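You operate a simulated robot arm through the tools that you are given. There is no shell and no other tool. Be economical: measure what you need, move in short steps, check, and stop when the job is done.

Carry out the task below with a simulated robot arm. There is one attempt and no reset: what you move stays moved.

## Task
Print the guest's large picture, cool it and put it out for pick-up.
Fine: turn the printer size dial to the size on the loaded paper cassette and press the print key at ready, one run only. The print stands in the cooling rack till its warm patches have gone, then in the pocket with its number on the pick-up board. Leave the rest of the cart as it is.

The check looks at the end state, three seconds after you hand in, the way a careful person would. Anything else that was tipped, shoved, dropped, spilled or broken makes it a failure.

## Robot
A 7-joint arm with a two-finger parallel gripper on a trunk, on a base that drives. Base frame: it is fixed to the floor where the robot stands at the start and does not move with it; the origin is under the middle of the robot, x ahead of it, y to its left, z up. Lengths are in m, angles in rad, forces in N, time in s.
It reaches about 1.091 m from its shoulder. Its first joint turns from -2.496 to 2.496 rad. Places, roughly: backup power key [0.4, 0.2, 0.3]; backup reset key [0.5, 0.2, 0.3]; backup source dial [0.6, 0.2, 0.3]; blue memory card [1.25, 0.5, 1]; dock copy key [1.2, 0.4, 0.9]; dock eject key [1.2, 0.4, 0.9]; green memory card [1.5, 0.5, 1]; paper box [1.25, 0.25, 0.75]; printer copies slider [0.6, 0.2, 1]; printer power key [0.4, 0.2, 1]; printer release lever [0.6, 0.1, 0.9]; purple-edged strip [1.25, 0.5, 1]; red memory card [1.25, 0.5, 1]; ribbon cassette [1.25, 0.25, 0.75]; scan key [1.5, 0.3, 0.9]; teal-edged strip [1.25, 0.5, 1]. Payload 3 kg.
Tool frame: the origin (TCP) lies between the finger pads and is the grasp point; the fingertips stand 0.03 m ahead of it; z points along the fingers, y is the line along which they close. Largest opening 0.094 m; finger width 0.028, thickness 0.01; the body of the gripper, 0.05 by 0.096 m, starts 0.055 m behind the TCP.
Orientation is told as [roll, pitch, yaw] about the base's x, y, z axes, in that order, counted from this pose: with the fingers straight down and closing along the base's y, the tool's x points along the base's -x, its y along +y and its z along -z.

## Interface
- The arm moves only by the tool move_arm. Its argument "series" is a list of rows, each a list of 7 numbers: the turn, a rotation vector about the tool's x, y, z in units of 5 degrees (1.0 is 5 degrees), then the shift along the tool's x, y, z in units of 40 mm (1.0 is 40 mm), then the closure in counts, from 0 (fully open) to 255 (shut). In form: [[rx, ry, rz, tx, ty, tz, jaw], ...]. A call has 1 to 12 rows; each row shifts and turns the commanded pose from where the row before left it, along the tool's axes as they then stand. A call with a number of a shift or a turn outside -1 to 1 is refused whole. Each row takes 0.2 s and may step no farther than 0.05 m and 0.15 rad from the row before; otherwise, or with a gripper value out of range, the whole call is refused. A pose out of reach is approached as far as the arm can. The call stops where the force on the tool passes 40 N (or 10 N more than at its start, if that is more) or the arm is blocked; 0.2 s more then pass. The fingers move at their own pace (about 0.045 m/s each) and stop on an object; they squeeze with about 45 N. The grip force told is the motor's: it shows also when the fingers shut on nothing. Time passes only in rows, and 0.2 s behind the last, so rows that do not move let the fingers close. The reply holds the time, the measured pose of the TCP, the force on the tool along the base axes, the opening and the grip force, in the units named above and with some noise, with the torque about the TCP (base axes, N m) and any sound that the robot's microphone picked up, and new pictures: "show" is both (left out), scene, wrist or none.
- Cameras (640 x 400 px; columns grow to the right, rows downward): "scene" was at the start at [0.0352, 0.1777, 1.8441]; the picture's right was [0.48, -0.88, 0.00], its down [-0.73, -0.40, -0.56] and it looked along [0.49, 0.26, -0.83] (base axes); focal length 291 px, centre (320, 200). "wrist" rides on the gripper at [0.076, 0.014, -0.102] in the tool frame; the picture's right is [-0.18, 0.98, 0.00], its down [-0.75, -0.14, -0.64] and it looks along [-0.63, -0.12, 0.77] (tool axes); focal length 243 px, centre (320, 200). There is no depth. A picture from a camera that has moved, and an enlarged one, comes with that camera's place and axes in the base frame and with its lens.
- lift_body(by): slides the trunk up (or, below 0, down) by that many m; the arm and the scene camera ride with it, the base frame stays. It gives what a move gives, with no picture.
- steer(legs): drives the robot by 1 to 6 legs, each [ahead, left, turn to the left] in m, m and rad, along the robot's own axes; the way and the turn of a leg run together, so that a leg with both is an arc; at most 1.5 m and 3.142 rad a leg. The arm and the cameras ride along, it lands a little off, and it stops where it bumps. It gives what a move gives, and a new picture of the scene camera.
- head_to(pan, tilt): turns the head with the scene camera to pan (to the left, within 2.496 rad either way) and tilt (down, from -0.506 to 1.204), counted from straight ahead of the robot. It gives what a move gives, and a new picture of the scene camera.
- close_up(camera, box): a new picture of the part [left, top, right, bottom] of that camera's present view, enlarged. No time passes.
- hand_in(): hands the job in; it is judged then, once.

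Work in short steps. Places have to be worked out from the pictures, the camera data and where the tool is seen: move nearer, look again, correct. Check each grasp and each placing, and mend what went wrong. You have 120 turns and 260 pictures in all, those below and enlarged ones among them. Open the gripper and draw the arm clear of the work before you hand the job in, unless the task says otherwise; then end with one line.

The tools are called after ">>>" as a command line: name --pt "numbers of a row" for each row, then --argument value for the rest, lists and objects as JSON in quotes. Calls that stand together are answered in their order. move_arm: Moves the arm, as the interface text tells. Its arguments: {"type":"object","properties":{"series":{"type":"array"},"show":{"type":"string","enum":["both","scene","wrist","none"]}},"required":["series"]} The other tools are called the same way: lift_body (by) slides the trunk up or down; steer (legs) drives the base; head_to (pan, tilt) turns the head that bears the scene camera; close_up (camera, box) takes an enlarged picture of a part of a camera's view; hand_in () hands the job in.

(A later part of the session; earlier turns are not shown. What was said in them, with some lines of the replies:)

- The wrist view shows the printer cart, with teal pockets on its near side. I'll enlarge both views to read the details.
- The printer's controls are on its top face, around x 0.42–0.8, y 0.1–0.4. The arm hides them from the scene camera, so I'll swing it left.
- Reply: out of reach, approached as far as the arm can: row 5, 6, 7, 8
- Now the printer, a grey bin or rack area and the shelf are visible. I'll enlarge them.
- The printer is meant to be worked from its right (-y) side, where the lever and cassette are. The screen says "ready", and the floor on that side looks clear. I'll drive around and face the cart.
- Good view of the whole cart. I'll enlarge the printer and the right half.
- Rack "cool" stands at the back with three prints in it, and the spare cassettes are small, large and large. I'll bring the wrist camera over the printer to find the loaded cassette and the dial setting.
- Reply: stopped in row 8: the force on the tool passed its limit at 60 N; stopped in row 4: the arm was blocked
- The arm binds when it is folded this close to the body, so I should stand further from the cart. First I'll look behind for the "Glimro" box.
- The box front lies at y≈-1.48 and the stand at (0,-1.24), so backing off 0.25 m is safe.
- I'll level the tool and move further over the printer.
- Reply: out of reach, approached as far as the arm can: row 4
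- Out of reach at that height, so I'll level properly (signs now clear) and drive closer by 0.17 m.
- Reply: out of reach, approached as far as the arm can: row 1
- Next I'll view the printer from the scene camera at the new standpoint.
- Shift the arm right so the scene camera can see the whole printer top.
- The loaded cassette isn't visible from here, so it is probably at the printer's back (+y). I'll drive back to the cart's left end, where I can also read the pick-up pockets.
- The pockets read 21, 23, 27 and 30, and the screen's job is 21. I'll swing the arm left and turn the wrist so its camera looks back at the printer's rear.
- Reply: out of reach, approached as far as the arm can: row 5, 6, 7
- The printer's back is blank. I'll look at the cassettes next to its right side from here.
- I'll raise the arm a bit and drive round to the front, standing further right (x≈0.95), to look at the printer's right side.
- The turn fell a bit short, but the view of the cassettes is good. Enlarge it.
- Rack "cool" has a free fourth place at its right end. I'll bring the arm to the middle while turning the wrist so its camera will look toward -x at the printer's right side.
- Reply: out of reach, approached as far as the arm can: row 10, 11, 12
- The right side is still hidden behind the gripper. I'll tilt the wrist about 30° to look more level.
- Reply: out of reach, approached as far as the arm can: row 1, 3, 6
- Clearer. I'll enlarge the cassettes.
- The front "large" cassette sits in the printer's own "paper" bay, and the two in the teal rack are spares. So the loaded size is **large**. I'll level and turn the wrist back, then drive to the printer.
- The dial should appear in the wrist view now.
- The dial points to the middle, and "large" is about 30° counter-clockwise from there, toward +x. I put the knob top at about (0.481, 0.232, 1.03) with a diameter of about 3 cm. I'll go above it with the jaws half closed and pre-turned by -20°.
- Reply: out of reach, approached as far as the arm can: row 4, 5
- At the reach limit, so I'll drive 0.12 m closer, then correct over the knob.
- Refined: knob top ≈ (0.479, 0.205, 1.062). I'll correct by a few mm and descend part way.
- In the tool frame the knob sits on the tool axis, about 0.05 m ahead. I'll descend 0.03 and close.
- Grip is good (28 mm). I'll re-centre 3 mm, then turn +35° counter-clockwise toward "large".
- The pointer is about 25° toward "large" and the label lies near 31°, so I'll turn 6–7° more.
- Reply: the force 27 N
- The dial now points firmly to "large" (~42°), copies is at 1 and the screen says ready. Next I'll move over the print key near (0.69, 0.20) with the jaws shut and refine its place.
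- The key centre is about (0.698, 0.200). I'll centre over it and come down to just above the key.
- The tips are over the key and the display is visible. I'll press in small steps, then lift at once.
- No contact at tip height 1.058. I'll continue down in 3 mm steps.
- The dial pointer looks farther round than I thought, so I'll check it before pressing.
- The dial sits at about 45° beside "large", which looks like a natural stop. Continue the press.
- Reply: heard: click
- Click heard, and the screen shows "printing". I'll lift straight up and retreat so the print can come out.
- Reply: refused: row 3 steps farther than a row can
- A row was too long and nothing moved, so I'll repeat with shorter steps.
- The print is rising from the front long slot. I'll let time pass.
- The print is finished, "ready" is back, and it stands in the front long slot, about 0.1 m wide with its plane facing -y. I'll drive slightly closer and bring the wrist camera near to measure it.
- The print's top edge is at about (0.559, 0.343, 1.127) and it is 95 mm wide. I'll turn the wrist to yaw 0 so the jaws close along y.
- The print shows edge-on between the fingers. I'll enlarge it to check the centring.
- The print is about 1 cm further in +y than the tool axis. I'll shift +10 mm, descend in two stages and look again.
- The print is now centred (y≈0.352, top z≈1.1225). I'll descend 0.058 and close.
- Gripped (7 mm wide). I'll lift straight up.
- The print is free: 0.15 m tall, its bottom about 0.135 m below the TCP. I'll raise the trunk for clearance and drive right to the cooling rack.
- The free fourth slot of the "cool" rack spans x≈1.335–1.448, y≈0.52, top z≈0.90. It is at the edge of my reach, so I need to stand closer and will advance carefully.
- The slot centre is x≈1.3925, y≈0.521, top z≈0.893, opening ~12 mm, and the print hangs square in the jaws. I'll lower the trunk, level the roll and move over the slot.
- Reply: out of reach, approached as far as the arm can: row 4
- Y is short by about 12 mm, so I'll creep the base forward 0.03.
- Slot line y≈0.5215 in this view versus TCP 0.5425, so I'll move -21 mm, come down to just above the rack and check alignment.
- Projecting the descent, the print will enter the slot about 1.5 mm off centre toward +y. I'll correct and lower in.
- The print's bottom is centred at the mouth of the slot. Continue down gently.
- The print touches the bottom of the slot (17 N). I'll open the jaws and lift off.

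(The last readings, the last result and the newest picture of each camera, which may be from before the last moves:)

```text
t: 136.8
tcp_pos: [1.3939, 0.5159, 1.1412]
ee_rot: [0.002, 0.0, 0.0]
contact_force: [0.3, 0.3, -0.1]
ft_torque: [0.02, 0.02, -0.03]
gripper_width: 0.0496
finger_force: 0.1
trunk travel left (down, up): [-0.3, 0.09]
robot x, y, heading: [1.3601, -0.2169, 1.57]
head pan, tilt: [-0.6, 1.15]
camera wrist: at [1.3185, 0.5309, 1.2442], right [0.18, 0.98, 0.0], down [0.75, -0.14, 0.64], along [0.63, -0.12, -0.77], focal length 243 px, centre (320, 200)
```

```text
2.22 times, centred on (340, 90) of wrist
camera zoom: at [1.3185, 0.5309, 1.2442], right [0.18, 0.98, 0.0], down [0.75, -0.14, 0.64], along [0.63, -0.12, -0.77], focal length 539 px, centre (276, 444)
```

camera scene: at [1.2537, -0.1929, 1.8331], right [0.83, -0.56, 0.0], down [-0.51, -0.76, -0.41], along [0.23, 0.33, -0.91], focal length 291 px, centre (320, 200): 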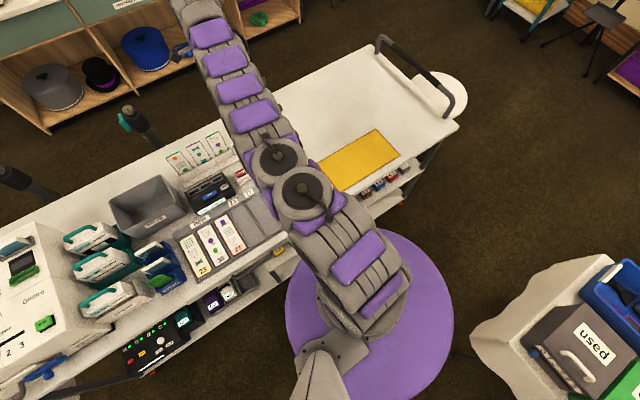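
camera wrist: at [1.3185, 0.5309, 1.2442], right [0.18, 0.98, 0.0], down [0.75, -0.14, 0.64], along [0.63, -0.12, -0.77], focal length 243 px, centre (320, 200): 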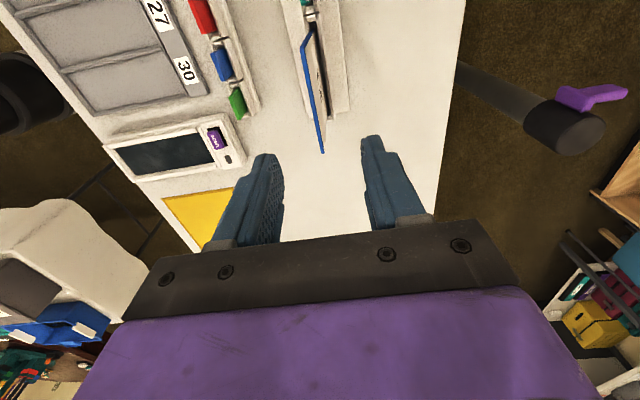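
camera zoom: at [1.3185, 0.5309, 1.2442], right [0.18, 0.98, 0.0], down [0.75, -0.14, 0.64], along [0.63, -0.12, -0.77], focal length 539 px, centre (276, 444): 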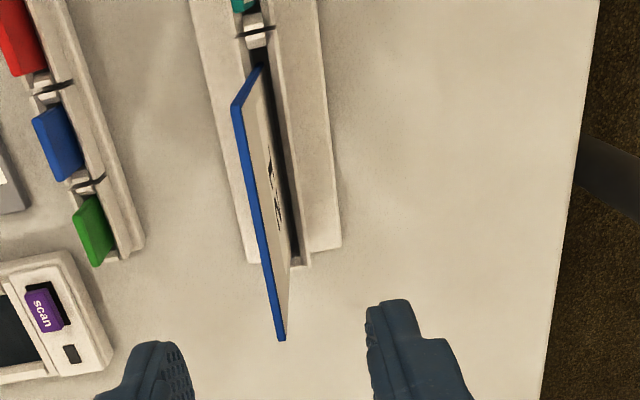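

It stands in the rack. I'll raise and move the arm aside so the scene camera can watch the warm patches.

>>> move_arm --pt "0 0 0 0 0 -1 60" --pt "0 0 0 0 0 -1 60" --pt "0 0 0 -0.9 -0.5 0 60" --pt "0 0 0 -0.9 -0.5 0 60" --pt "0 0 0 -0.9 -0.5 0 60" --pt "0 0 0 -0.9 -0.5 0 60" --pt "0 0 0 -0.9 -0.5 0 60" --pt "0 0 0 -0.9 -0.5 0 60" --pt "0 0 0 -0.9 -0.5 0 60" --show "none"

>>> head_to --pan -0.1 --tilt 0.9

>>> close_up --camera "scene" --box '[270, 110, 430, 230]'

```text
t: 138.8
tcp_pos: [1.6493, 0.3715, 1.2178]
ee_rot: [0.004, 0.003, 0.001]
contact_force: [0.0, -1.5, 0.8]
ft_torque: [0.03, 0.01, 0.02]
gripper_width: 0.0717
finger_force: 0.0
trunk travel left (down, up): [-0.3, 0.09]
robot x, y, heading: [1.3624, -0.2201, 1.575]
head pan, tilt: [-0.6, 1.15]
```

```text
t: 139.7
tcp_pos: [1.6456, 0.3708, 1.2189]
ee_rot: [0.001, 0.002, -0.001]
contact_force: [-0.2, 0.4, 0.5]
ft_torque: [0.0, -0.03, -0.01]
gripper_width: 0.0718
finger_force: 0.1
trunk travel left (down, up): [-0.3, 0.09]
robot x, y, heading: [1.3604, -0.2189, 1.574]
head pan, tilt: [-0.099, 0.901]
camera scene: at [1.2306, -0.1698, 1.8502], right [1.0, -0.1, 0.0], down [-0.08, -0.78, -0.62], along [0.06, 0.62, -0.79], focal length 291 px, centre (320, 200)
```

scene: 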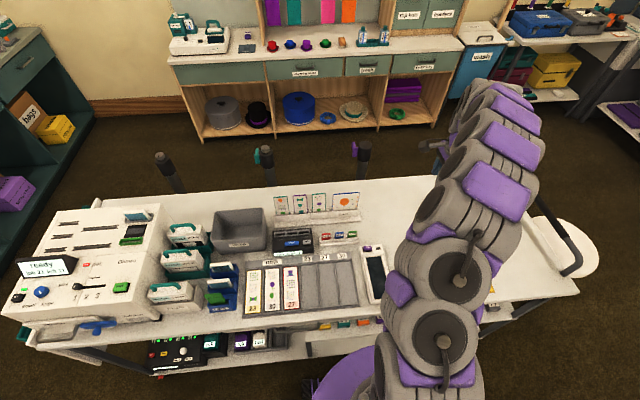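

```text
3.33 times, centred on (350, 170) of scene
camera zoom: at [1.2306, -0.1698, 1.8502], right [1.0, -0.1, 0.0], down [-0.08, -0.78, -0.62], along [0.06, 0.62, -0.79], focal length 970 px, centre (220, 300)
```

zoom: 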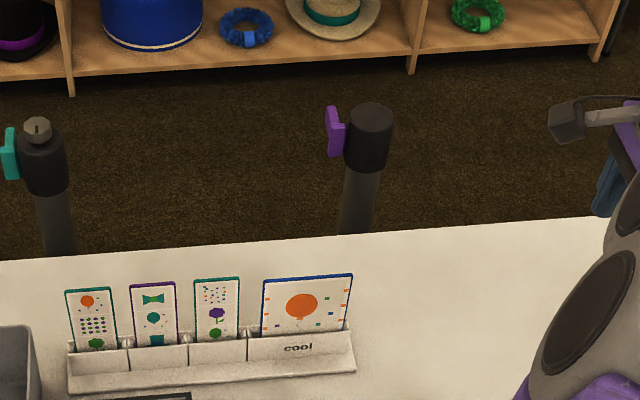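

>>> close_up --camera "scene" --box '[325, 185, 370, 222]'

```text
10.81 times, centred on (348, 204) of scene
camera zoom: at [1.2306, -0.1698, 1.8502], right [1.0, -0.1, 0.0], down [-0.08, -0.78, -0.62], along [0.06, 0.62, -0.79], focal length 3147 px, centre (23, 162)
```

zoom: 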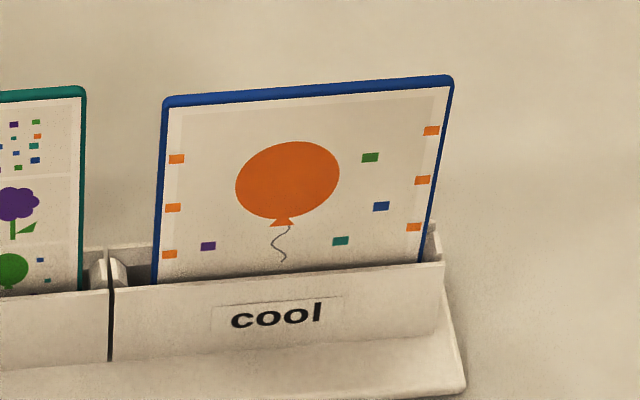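

The orange edge patches are fading (three per side left). I'll wait.

>>> move_arm --pt "0 0 0 0 0 0 60" --pt "0 0 0 0 0 0 60" --pt "0 0 0 0 0 0 60" --pt "0 0 0 0 0 0 60" --pt "0 0 0 0 0 0 60" --pt "0 0 0 0 0 0 60" --pt "0 0 0 0 0 0 60" --pt "0 0 0 0 0 0 60" --pt "0 0 0 0 0 0 60" --pt "0 0 0 0 0 0 60" --pt "0 0 0 0 0 0 60" --pt "0 0 0 0 0 0 60" --show "none"

>>> move_arm --pt "0 0 0 0 0 0 60" --pt "0 0 0 0 0 0 60" --pt "0 0 0 0 0 0 60" --pt "0 0 0 0 0 0 60" --pt "0 0 0 0 0 0 60" --pt "0 0 0 0 0 0 60" --pt "0 0 0 0 0 0 60" --pt "0 0 0 0 0 0 60" --pt "0 0 0 0 0 0 60" --pt "0 0 0 0 0 0 60" --pt "0 0 0 0 0 0 60" --pt "0 0 0 0 0 0 60" --show "none"

>>> move_arm --pt "0 0 0 0 0 0 60" --pt "0 0 0 0 0 0 60" --pt "0 0 0 0 0 0 60" --pt "0 0 0 0 0 0 60" --pt "0 0 0 0 0 0 60" --pt "0 0 0 0 0 0 60" --pt "0 0 0 0 0 0 60" --pt "0 0 0 0 0 0 60" --pt "0 0 0 0 0 0 60" --pt "0 0 0 0 0 0 60" --pt "0 0 0 0 0 0 60" --pt "0 0 0 0 0 0 60" --show "none"

>>> close_up --camera "scene" --box '[325, 185, 370, 222]'

```text
t: 142.3
tcp_pos: [1.6462, 0.371, 1.2173]
ee_rot: [0.002, 0.002, 0.001]
contact_force: [0.2, 0.5, -0.2]
ft_torque: [-0.01, -0.01, 0.0]
gripper_width: 0.0719
finger_force: 0.0
trunk travel left (down, up): [-0.3, 0.09]
robot x, y, heading: [1.363, -0.2165, 1.569]
head pan, tilt: [-0.099, 0.901]
```

```text
t: 144.9
tcp_pos: [1.6462, 0.3714, 1.2194]
ee_rot: [0.0, 0.001, 0.0]
contact_force: [-0.4, -0.4, -0.7]
ft_torque: [-0.03, 0.0, 0.02]
gripper_width: 0.0721
finger_force: 0.0
trunk travel left (down, up): [-0.3, 0.09]
robot x, y, heading: [1.3597, -0.2189, 1.568]
head pan, tilt: [-0.099, 0.901]
```

```text
t: 147.5
tcp_pos: [1.6459, 0.3712, 1.2178]
ee_rot: [0.002, 0.003, -0.001]
contact_force: [-0.3, -0.9, -0.3]
ft_torque: [0.02, 0.05, 0.01]
gripper_width: 0.0719
finger_force: 0.1
trunk travel left (down, up): [-0.3, 0.09]
robot x, y, heading: [1.3635, -0.2192, 1.571]
head pan, tilt: [-0.099, 0.901]
```

```text
10.81 times, centred on (348, 204) of scene
camera zoom: at [1.2309, -0.1696, 1.8503], right [1.0, -0.1, 0.0], down [-0.08, -0.78, -0.62], along [0.06, 0.62, -0.79], focal length 3147 px, centre (23, 162)
```

zoom: 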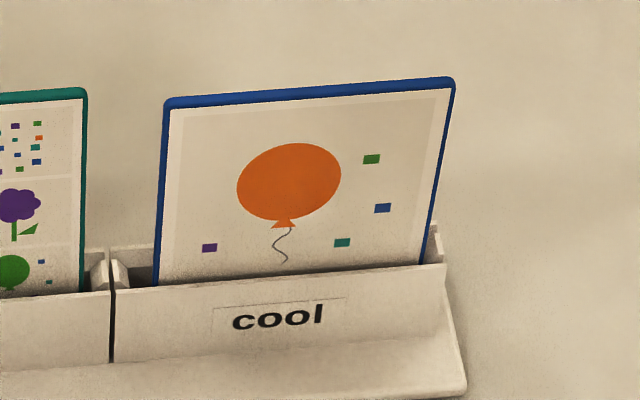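

The warm patches are gone. I'll go back over the print and check centring.

>>> move_arm --pt "0 0 0 0.9 0.5 0 120" --pt "0 0 0 0.9 0.5 0 120" --pt "0 0 0 0.9 0.5 0 120" --pt "0 0 0 0.9 0.5 0 120" --pt "0 0 0 0.9 0.5 0 120" --pt "0 0 0 0.9 0.5 0 120" --pt "0 0 0 0.9 0.5 0 120" --pt "0 0 0 0 0 1 120" --pt "0 0 0 0 0 1 120" --pt "0 0 0 0 0 0.7 120" --show "none"

>>> close_up --camera "wrist" --box '[230, 0, 430, 200]'

```text
t: 149.7
tcp_pos: [1.3932, 0.5144, 1.1127]
ee_rot: [0.004, 0.001, 0.0]
contact_force: [0.0, 0.0, 0.4]
ft_torque: [0.0, 0.0, -0.03]
gripper_width: 0.0496
finger_force: 0.0
trunk travel left (down, up): [-0.3, 0.09]
robot x, y, heading: [1.361, -0.2207, 1.575]
head pan, tilt: [-0.099, 0.901]
```

```text
2.00 times, centred on (330, 100) of wrist
camera zoom: at [1.3182, 0.5282, 1.2156], right [0.18, 0.98, 0.0], down [0.75, -0.14, 0.64], along [0.63, -0.12, -0.77], focal length 485 px, centre (300, 400)
```

zoom: 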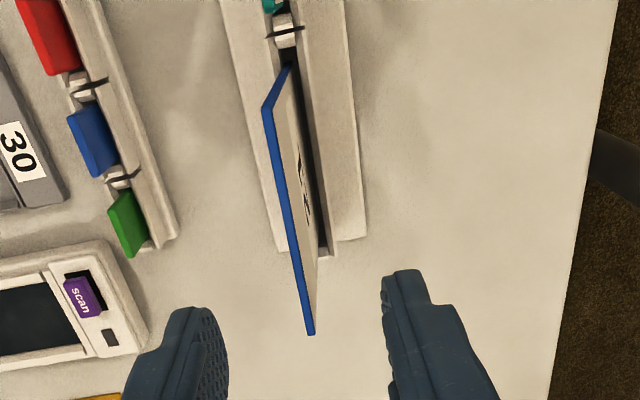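

Centred within 3 mm. I'll descend to the same height as before and close.

>>> move_arm --pt "0 0 0 0 -0.07 0.9 120" --pt "0 0 0 0 0 0.9 120" --pt "0 0 0 0 0 0.85 120" --pt "0 0 0 0 0 0 255" --pt "0 0 0 0 0 0 255" --pt "0 0 0 0 0 0 255" --pt "0 0 0 0 0 0 255" --show "none"

>>> move_arm --pt "0 0 0 0 0 -0.5 255" --pt "0 0 0 0 0 -0.7 255" --pt "0 0 0 0 0 -1 255" --pt "0 0 0 0 0 -1 255" --pt "0 0 0 0 0 -1 255" --pt "0 0 0 0 0 -1 255" --pt "0 0 0 0 -0.5 -1 255" --pt "0 0 0 0 -0.8 -0.5 255" --show "both"

```text
t: 151.3
tcp_pos: [1.3905, 0.5137, 1.0062]
ee_rot: [0.0, -0.001, 0.0]
contact_force: [0.0, 0.3, 0.8]
ft_torque: [0.05, 0.01, -0.03]
gripper_width: 0.007
finger_force: 40.4
trunk travel left (down, up): [-0.3, 0.09]
robot x, y, heading: [1.3612, -0.2188, 1.576]
head pan, tilt: [-0.099, 0.901]
```

```text
t: 153.1
tcp_pos: [1.3959, 0.4594, 1.2759]
ee_rot: [0.004, 0.001, 0.0]
contact_force: [0.5, 0.5, -0.6]
ft_torque: [0.04, -0.01, 0.0]
gripper_width: 0.0073
finger_force: 41.4
trunk travel left (down, up): [-0.3, 0.09]
robot x, y, heading: [1.3584, -0.2211, 1.571]
head pan, tilt: [-0.099, 0.901]
camera scene: at [1.2288, -0.1722, 1.8502], right [1.0, -0.1, 0.0], down [-0.08, -0.78, -0.62], along [0.06, 0.62, -0.78], focal length 291 px, centre (320, 200)
camera wrist: at [1.3196, 0.4728, 1.3798], right [0.18, 0.98, 0.0], down [0.75, -0.14, 0.64], along [0.63, -0.12, -0.77], focal length 243 px, centre (320, 200)
```

scene: 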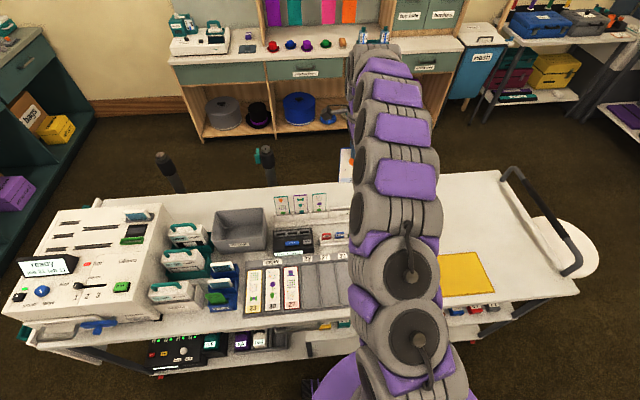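
wrist: 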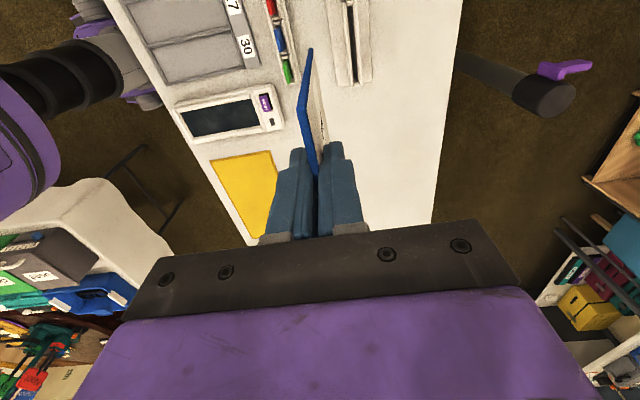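

Print retrieved. I'll back off and drive around to the cart's left end, keeping the print high.

>>> steer --legs '[[-0.45, 0, 0], [0, 0.85, 0], [0, 0.83, 0], [0, 0, -1.571]]'

```text
t: 167.7
tcp_pos: [0.389, -0.6856, 1.2745]
ee_rot: [0.003, -0.001, -1.559]
contact_force: [-0.1, -0.4, -0.4]
ft_torque: [0.04, 0.0, 0.0]
gripper_width: 0.0072
finger_force: 41.3
trunk travel left (down, up): [-0.3, 0.09]
robot x, y, heading: [-0.2928, -0.6615, 0.01]
head pan, tilt: [-0.099, 0.901]
camera scene: at [-0.2412, -0.5286, 1.85], right [-0.09, -1.0, 0.0], down [-0.78, 0.07, -0.62], along [0.62, -0.05, -0.79], focal length 291 px, centre (320, 200)
```

scene: 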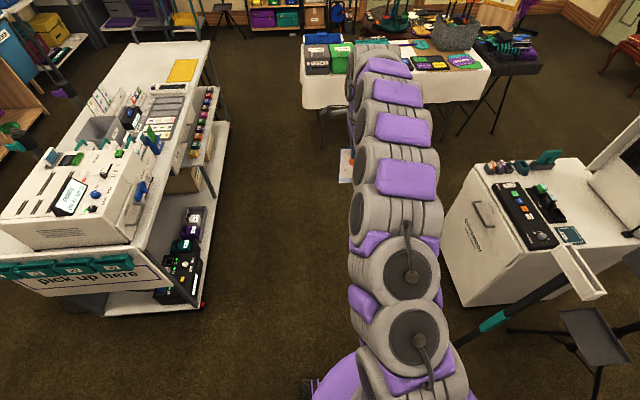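

The board "pick up here" is visible. I'll drive left, stopping short of the pocket to look.

>>> steer --legs '[[-0.04, 1.1, 0]]'

>>> head_to --pan 0.0 --tilt 1.0

>>> close_up --camera "wrist" --box '[0, 0, 640, 400]'

```text
t: 173.3
tcp_pos: [0.3417, 0.3899, 1.2774]
ee_rot: [0.006, 0.004, -1.574]
contact_force: [0.5, 0.3, 0.1]
ft_torque: [0.04, -0.01, 0.01]
gripper_width: 0.0072
finger_force: 41.3
trunk travel left (down, up): [-0.3, 0.09]
robot x, y, heading: [-0.3354, 0.4297, -0.006]
head pan, tilt: [-0.099, 0.901]
camera scene: at [-0.2838, 0.5543, 1.8506], right [-0.1, -0.99, 0.0], down [-0.78, 0.08, -0.62], along [0.62, -0.06, -0.79], focal length 291 px, centre (320, 200)
```

scene: 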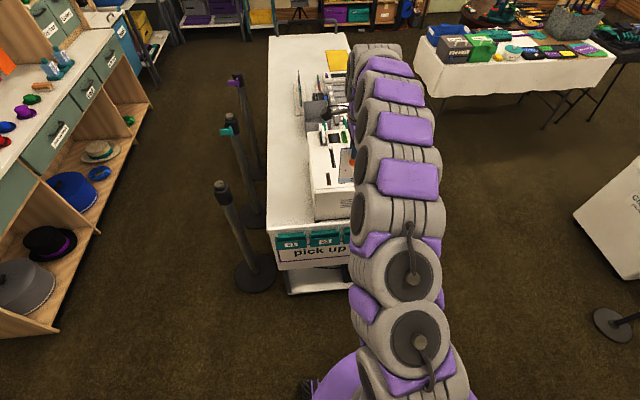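

```text
t: 173.9
tcp_pos: [0.339, 0.395, 1.278]
ee_rot: [0.006, 0.003, -1.573]
contact_force: [0.0, -0.8, -0.6]
ft_torque: [0.0, -0.02, -0.02]
gripper_width: 0.0073
finger_force: 41.3
trunk travel left (down, up): [-0.3, 0.09]
robot x, y, heading: [-0.3331, 0.4312, -0.0]
head pan, tilt: [0.0, 1.0]
camera scene: at [-0.2894, 0.5705, 1.8428], right [0.0, -1.0, 0.0], down [-0.84, 0.0, -0.54], along [0.54, 0.0, -0.84], focal length 291 px, centre (320, 200)
```

scene: 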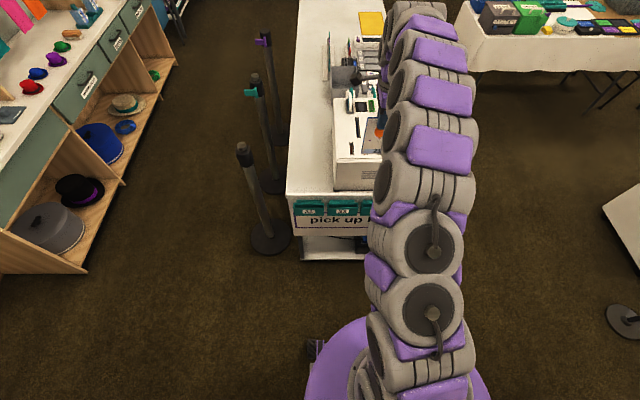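

```text
1.00 times, centred on (320, 200) of wrist (not enlarged: the box is as wide or as high as the picture)
camera zoom: at [0.3534, 0.4704, 1.3812], right [0.98, -0.19, 0.01], down [-0.15, -0.75, 0.64], along [-0.11, -0.63, -0.77], focal length 243 px, centre (320, 200)
```

zoom: 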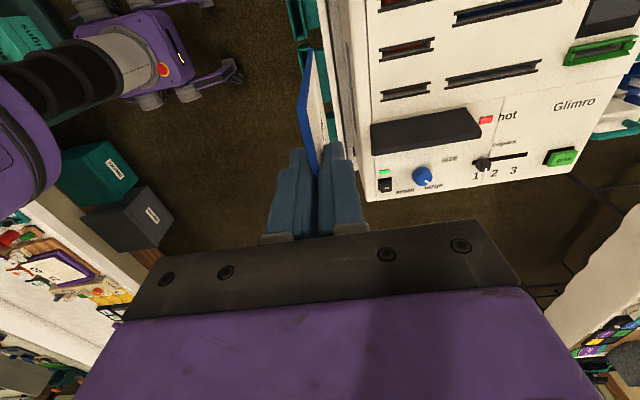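

>>> close_up --camera "scene" --box '[280, 170, 390, 260]'

>>> close_up --camera "wrist" --box '[270, 0, 390, 160]'

```text
4.44 times, centred on (335, 215) of scene
camera zoom: at [-0.2894, 0.5705, 1.8428], right [0.0, -1.0, 0.0], down [-0.84, 0.0, -0.54], along [0.54, 0.0, -0.84], focal length 1294 px, centre (253, 133)
```

zoom: 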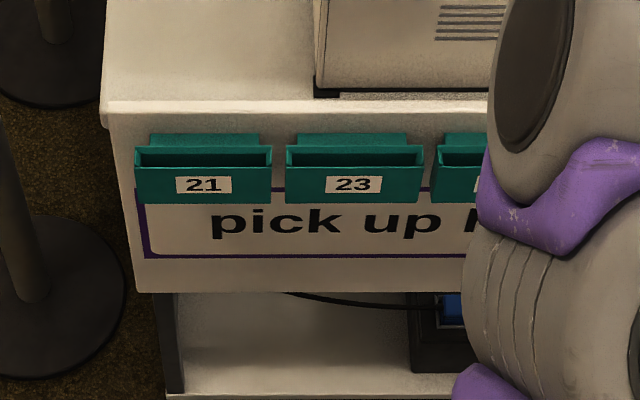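

```text
2.50 times, centred on (330, 80) of wrist
camera zoom: at [0.3534, 0.4704, 1.3812], right [0.98, -0.19, 0.01], down [-0.15, -0.75, 0.64], along [-0.11, -0.63, -0.77], focal length 606 px, centre (295, 500)
```

zoom: 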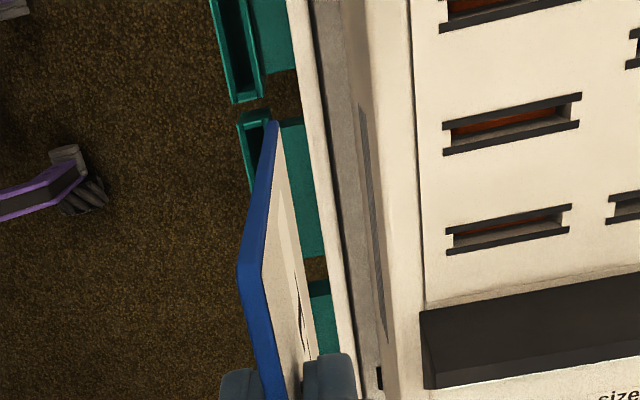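

Pocket 21 lies at y≈0.62. I'll drive left 0.22 so that the print hangs above it.

>>> steer --legs '[[0, 0.22, 0]]'

>>> close_up --camera "wrist" --box '[260, 0, 400, 140]'

>>> close_up --camera "scene" --box '[300, 160, 440, 260]'

```text
t: 175.7
tcp_pos: [0.3391, 0.6218, 1.2779]
ee_rot: [0.009, 0.001, -1.572]
contact_force: [0.7, -0.1, 0.1]
ft_torque: [0.0, 0.01, 0.0]
gripper_width: 0.0071
finger_force: 41.2
trunk travel left (down, up): [-0.3, 0.09]
robot x, y, heading: [-0.3348, 0.6539, -0.001]
head pan, tilt: [0.0, 1.0]
camera scene: at [-0.2894, 0.7986, 1.8427], right [0.0, -1.0, 0.0], down [-0.84, 0.0, -0.54], along [0.54, 0.0, -0.84], focal length 291 px, centre (320, 200)
```

scene: 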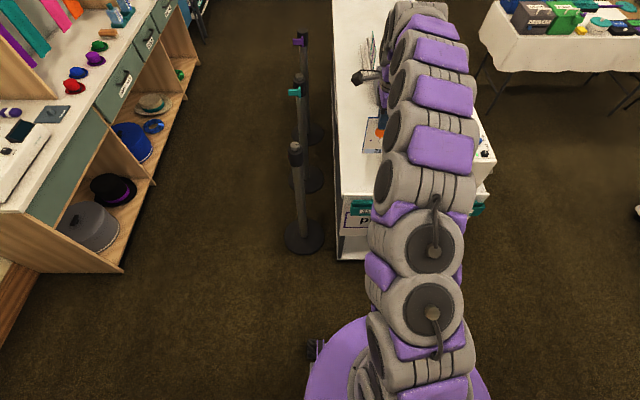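

```text
2.86 times, centred on (330, 70) of wrist
camera zoom: at [0.3537, 0.6977, 1.3812], right [0.98, -0.19, 0.01], down [-0.15, -0.75, 0.64], along [-0.11, -0.63, -0.77], focal length 693 px, centre (291, 571)
```

zoom: 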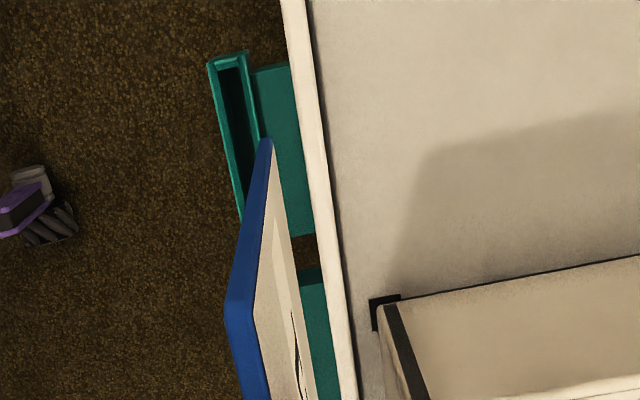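

```text
4.00 times, centred on (370, 210) of scene
camera zoom: at [-0.2894, 0.7986, 1.8427], right [0.0, -1.0, 0.0], down [-0.84, 0.0, -0.54], along [0.54, 0.0, -0.84], focal length 1164 px, centre (120, 160)
```

zoom: 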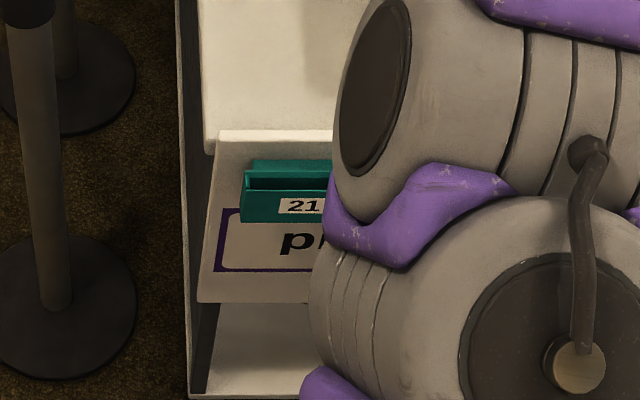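

Pocket 21's channel is at x≈0.317, y-centre≈0.613, rim z≈0.855. I'll align over it and come down partway.

>>> move_arm --pt "0.1 0 0 -0.22 -0.55 0.5 255" --pt "0 0 0 0 0 1 255" --pt "0 0 0 0 0 1 255" --pt "0 0 0 0 0 1 255" --pt "0 0 0 0 0 1 255" --show "none"

>>> close_up --camera "wrist" --box '[260, 0, 400, 140]'

>>> close_up --camera "scene" --box '[300, 140, 460, 260]'

```text
t: 176.8
tcp_pos: [0.3139, 0.6122, 1.1012]
ee_rot: [0.001, 0.004, -1.57]
contact_force: [0.3, 0.3, 0.2]
ft_torque: [-0.02, 0.01, 0.0]
gripper_width: 0.0073
finger_force: 41.4
trunk travel left (down, up): [-0.3, 0.09]
robot x, y, heading: [-0.3303, 0.6574, 0.003]
head pan, tilt: [0.0, 1.0]
```

```text
2.86 times, centred on (330, 70) of wrist
camera zoom: at [0.3292, 0.6874, 1.2036], right [0.98, -0.18, 0.0], down [-0.14, -0.76, 0.64], along [-0.12, -0.63, -0.77], focal length 693 px, centre (291, 571)
```

zoom: 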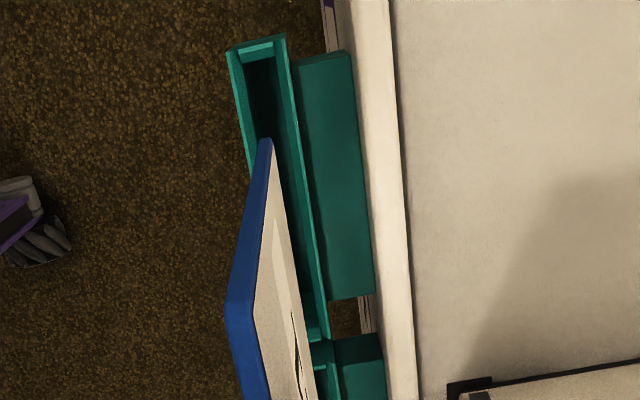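

```text
3.33 times, centred on (380, 200) of scene
camera zoom: at [-0.2876, 0.7956, 1.8429], right [0.0, -1.0, 0.0], down [-0.84, 0.0, -0.54], along [0.54, 0.0, -0.84], focal length 970 px, centre (120, 200)
```

zoom: 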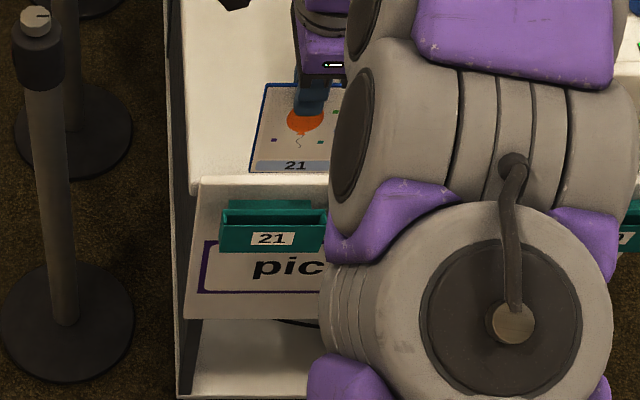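

The print's own number is 21, matching the pocket. A 2–3 mm shift to -x centres it, then I'll descend.

>>> move_arm --pt "0 0 0 0 -0.06 0 255" --pt "0 0 0 0 0 1 255" --pt "0 0 0 0 0 1 255" --show "none"

>>> close_up --camera "wrist" --box '[260, 0, 400, 140]'

```text
t: 177.7
tcp_pos: [0.3108, 0.6155, 1.019]
ee_rot: [0.0, 0.004, -1.573]
contact_force: [-0.1, -0.2, 0.6]
ft_torque: [-0.03, 0.03, 0.02]
gripper_width: 0.007
finger_force: 41.4
trunk travel left (down, up): [-0.3, 0.09]
robot x, y, heading: [-0.3349, 0.6577, -0.0]
head pan, tilt: [0.0, 1.0]
```

```text
2.86 times, centred on (330, 70) of wrist
camera zoom: at [0.3274, 0.69, 1.1221], right [0.98, -0.19, 0.0], down [-0.14, -0.76, 0.64], along [-0.12, -0.63, -0.77], focal length 693 px, centre (291, 571)
```

zoom: 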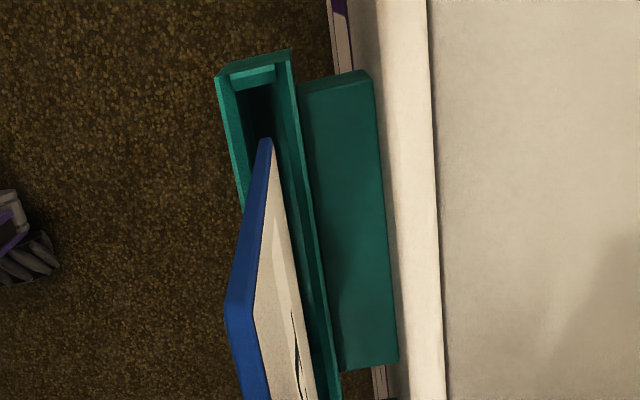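

Well centred. Continue down until it seats.

>>> move_arm --pt "0 0 0 0 0 0.8 255" --pt "0 0 0 0 0 0.5 255" --pt "0 0 0 0 0 0.3 255" --pt "0 0 0 0 0 0.25 255" --pt "0 0 0 0 0 0.2 255" --show "none"

>>> close_up --camera "wrist" --box '[240, 0, 420, 180]'

>>> close_up --camera "scene" --box '[300, 140, 460, 260]'

```text
t: 178.8
tcp_pos: [0.3149, 0.6151, 0.9476]
ee_rot: [0.015, 0.006, -1.567]
contact_force: [-1.5, 16.7, 32.1]
ft_torque: [-0.19, 0.17, -0.15]
gripper_width: 0.007
finger_force: 41.4
trunk travel left (down, up): [-0.3, 0.09]
robot x, y, heading: [-0.3329, 0.6596, 0.0]
head pan, tilt: [0.0, 1.0]
stopped in row 5: the force on the tool passed its limit at 42 N (the readings are from after the stop); the commanded pose is now the measured one
```

```text
2.22 times, centred on (330, 90) of wrist
camera zoom: at [0.3285, 0.6904, 1.0508], right [0.98, -0.18, 0.01], down [-0.15, -0.76, 0.64], along [-0.11, -0.63, -0.77], focal length 539 px, centre (298, 444)
```

zoom: 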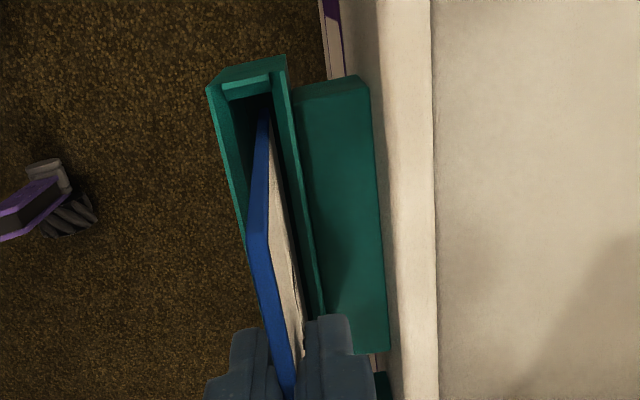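

```text
3.33 times, centred on (380, 200) of scene
camera zoom: at [-0.2936, 0.8048, 1.8428], right [0.0, -1.0, 0.0], down [-0.84, 0.0, -0.54], along [0.54, 0.0, -0.84], focal length 970 px, centre (120, 200)
```

zoom: 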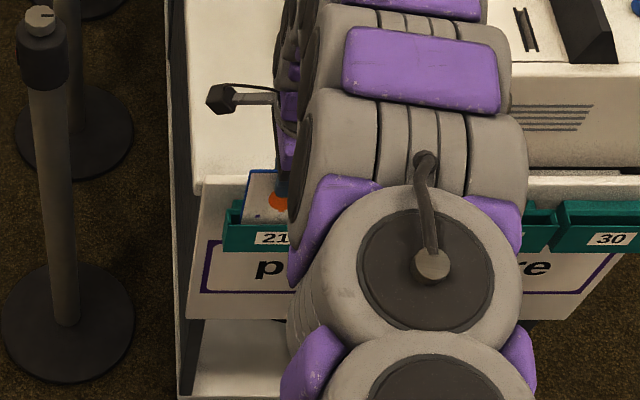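

Seated (bottom contact). I'll relieve by 2 mm, open gently and look before lifting.

>>> move_arm --pt "0 0 0 0 0 -0.08 255" --pt "0 0 0 0 0 0 230" --pt "0 0 0 0 0 0 190" --pt "0 0 0 0 0 0 170" --pt "0 0 0 0 0 0 170" --show "none"

>>> close_up --camera "wrist" --box '[240, 0, 420, 180]'

```text
t: 180.0
tcp_pos: [0.314, 0.6134, 0.9481]
ee_rot: [0.007, 0.004, -1.569]
contact_force: [0.3, 0.0, 0.5]
ft_torque: [0.02, 0.0, -0.02]
gripper_width: 0.0313
finger_force: 0.0
trunk travel left (down, up): [-0.3, 0.09]
robot x, y, heading: [-0.3326, 0.6603, 0.0]
head pan, tilt: [0.0, 1.0]
```

```text
2.22 times, centred on (330, 90) of wrist
camera zoom: at [0.3283, 0.688, 1.0517], right [0.98, -0.18, 0.01], down [-0.15, -0.76, 0.64], along [-0.11, -0.63, -0.77], focal length 539 px, centre (298, 444)
```

zoom: 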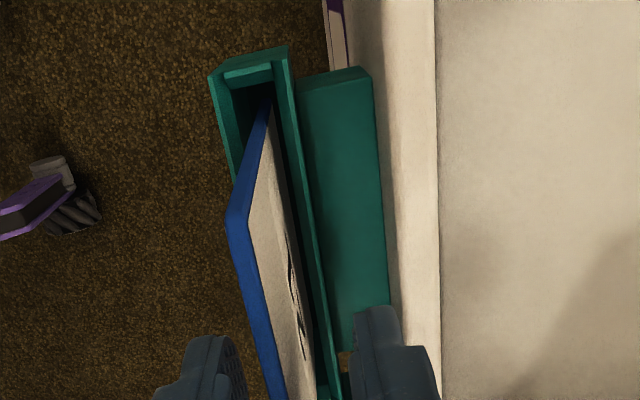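

The print stands in the pocket, leaning slightly forward. I'll open a bit more and lift clear.

>>> move_arm --pt "0 0 0 0 0 0 110" --pt "0 0 0 0 0 0 110" --pt "0 0 0 0 0 -0.7 110" --pt "0 0 0 0 0 -1 110" --pt "0 0 0 0 0 -1 110" --pt "0 0 0 0 0 -1 110" --pt "0 0 0 0 0 -1 60" --pt "0 0 0 0 0 -1 0" --pt "0 0 0 0 -0.5 -1 0" --pt "0 0 0 0 -1 -0.5 0" --show "wrist"

>>> steer --legs '[[0, -0.45, 0]]'

>>> close_up --camera "scene" --box '[240, 140, 400, 260]'

```text
t: 182.2
tcp_pos: [0.25, 0.6061, 1.2376]
ee_rot: [0.01, 0.004, -1.57]
contact_force: [0.5, -0.4, 0.2]
ft_torque: [0.0, -0.02, 0.03]
gripper_width: 0.094
finger_force: 0.1
trunk travel left (down, up): [-0.3, 0.09]
robot x, y, heading: [-0.3325, 0.6569, 0.001]
head pan, tilt: [0.0, 1.0]
camera wrist: at [0.2647, 0.6822, 1.3409], right [0.98, -0.18, 0.01], down [-0.15, -0.76, 0.64], along [-0.11, -0.63, -0.77], focal length 243 px, centre (320, 200)
```

wrist: 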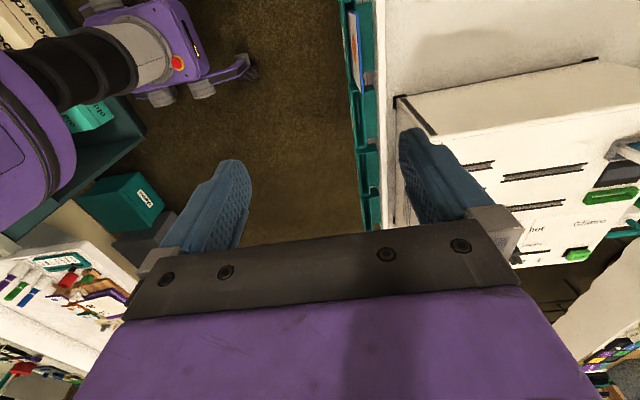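

```text
t: 184.9
tcp_pos: [0.2538, 0.1675, 1.235]
ee_rot: [0.008, 0.002, -1.568]
contact_force: [0.0, 0.2, -0.4]
ft_torque: [0.01, 0.03, 0.02]
gripper_width: 0.094
finger_force: 0.0
trunk travel left (down, up): [-0.3, 0.09]
robot x, y, heading: [-0.3363, 0.2129, 0.003]
head pan, tilt: [0.0, 1.0]
camera scene: at [-0.2891, 0.3537, 1.8427], right [0.0, -1.0, 0.0], down [-0.84, 0.0, -0.54], along [0.54, 0.0, -0.84], focal length 291 px, centre (320, 200)
```

scene: 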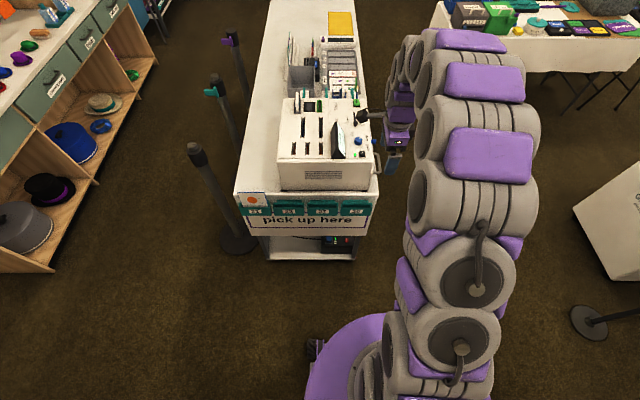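

```text
3.33 times, centred on (320, 200) of scene
camera zoom: at [-0.2891, 0.3537, 1.8427], right [0.0, -1.0, 0.0], down [-0.84, 0.0, -0.54], along [0.54, 0.0, -0.84], focal length 970 px, centre (320, 200)
```

zoom: 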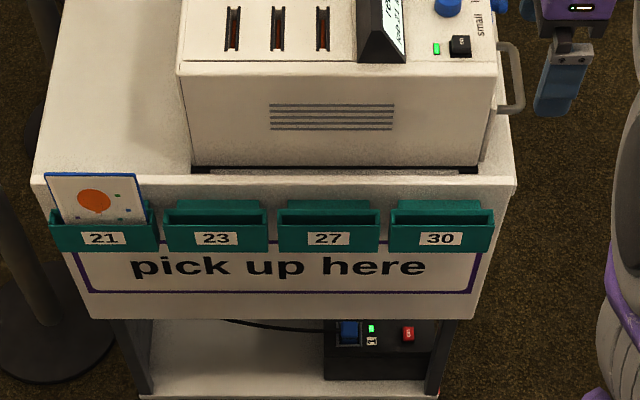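

The print stands in pocket 21, its warm patches are gone, the jaws are open and the arm is clear. Handing in.

>>> hand_in

```text
The job is handed in.
```

I printed the guest's large picture (job 21) in one run, let it cool in the rack until its warm patches had gone, and stood it in pick-up pocket 21; no check result came back after hand-in.
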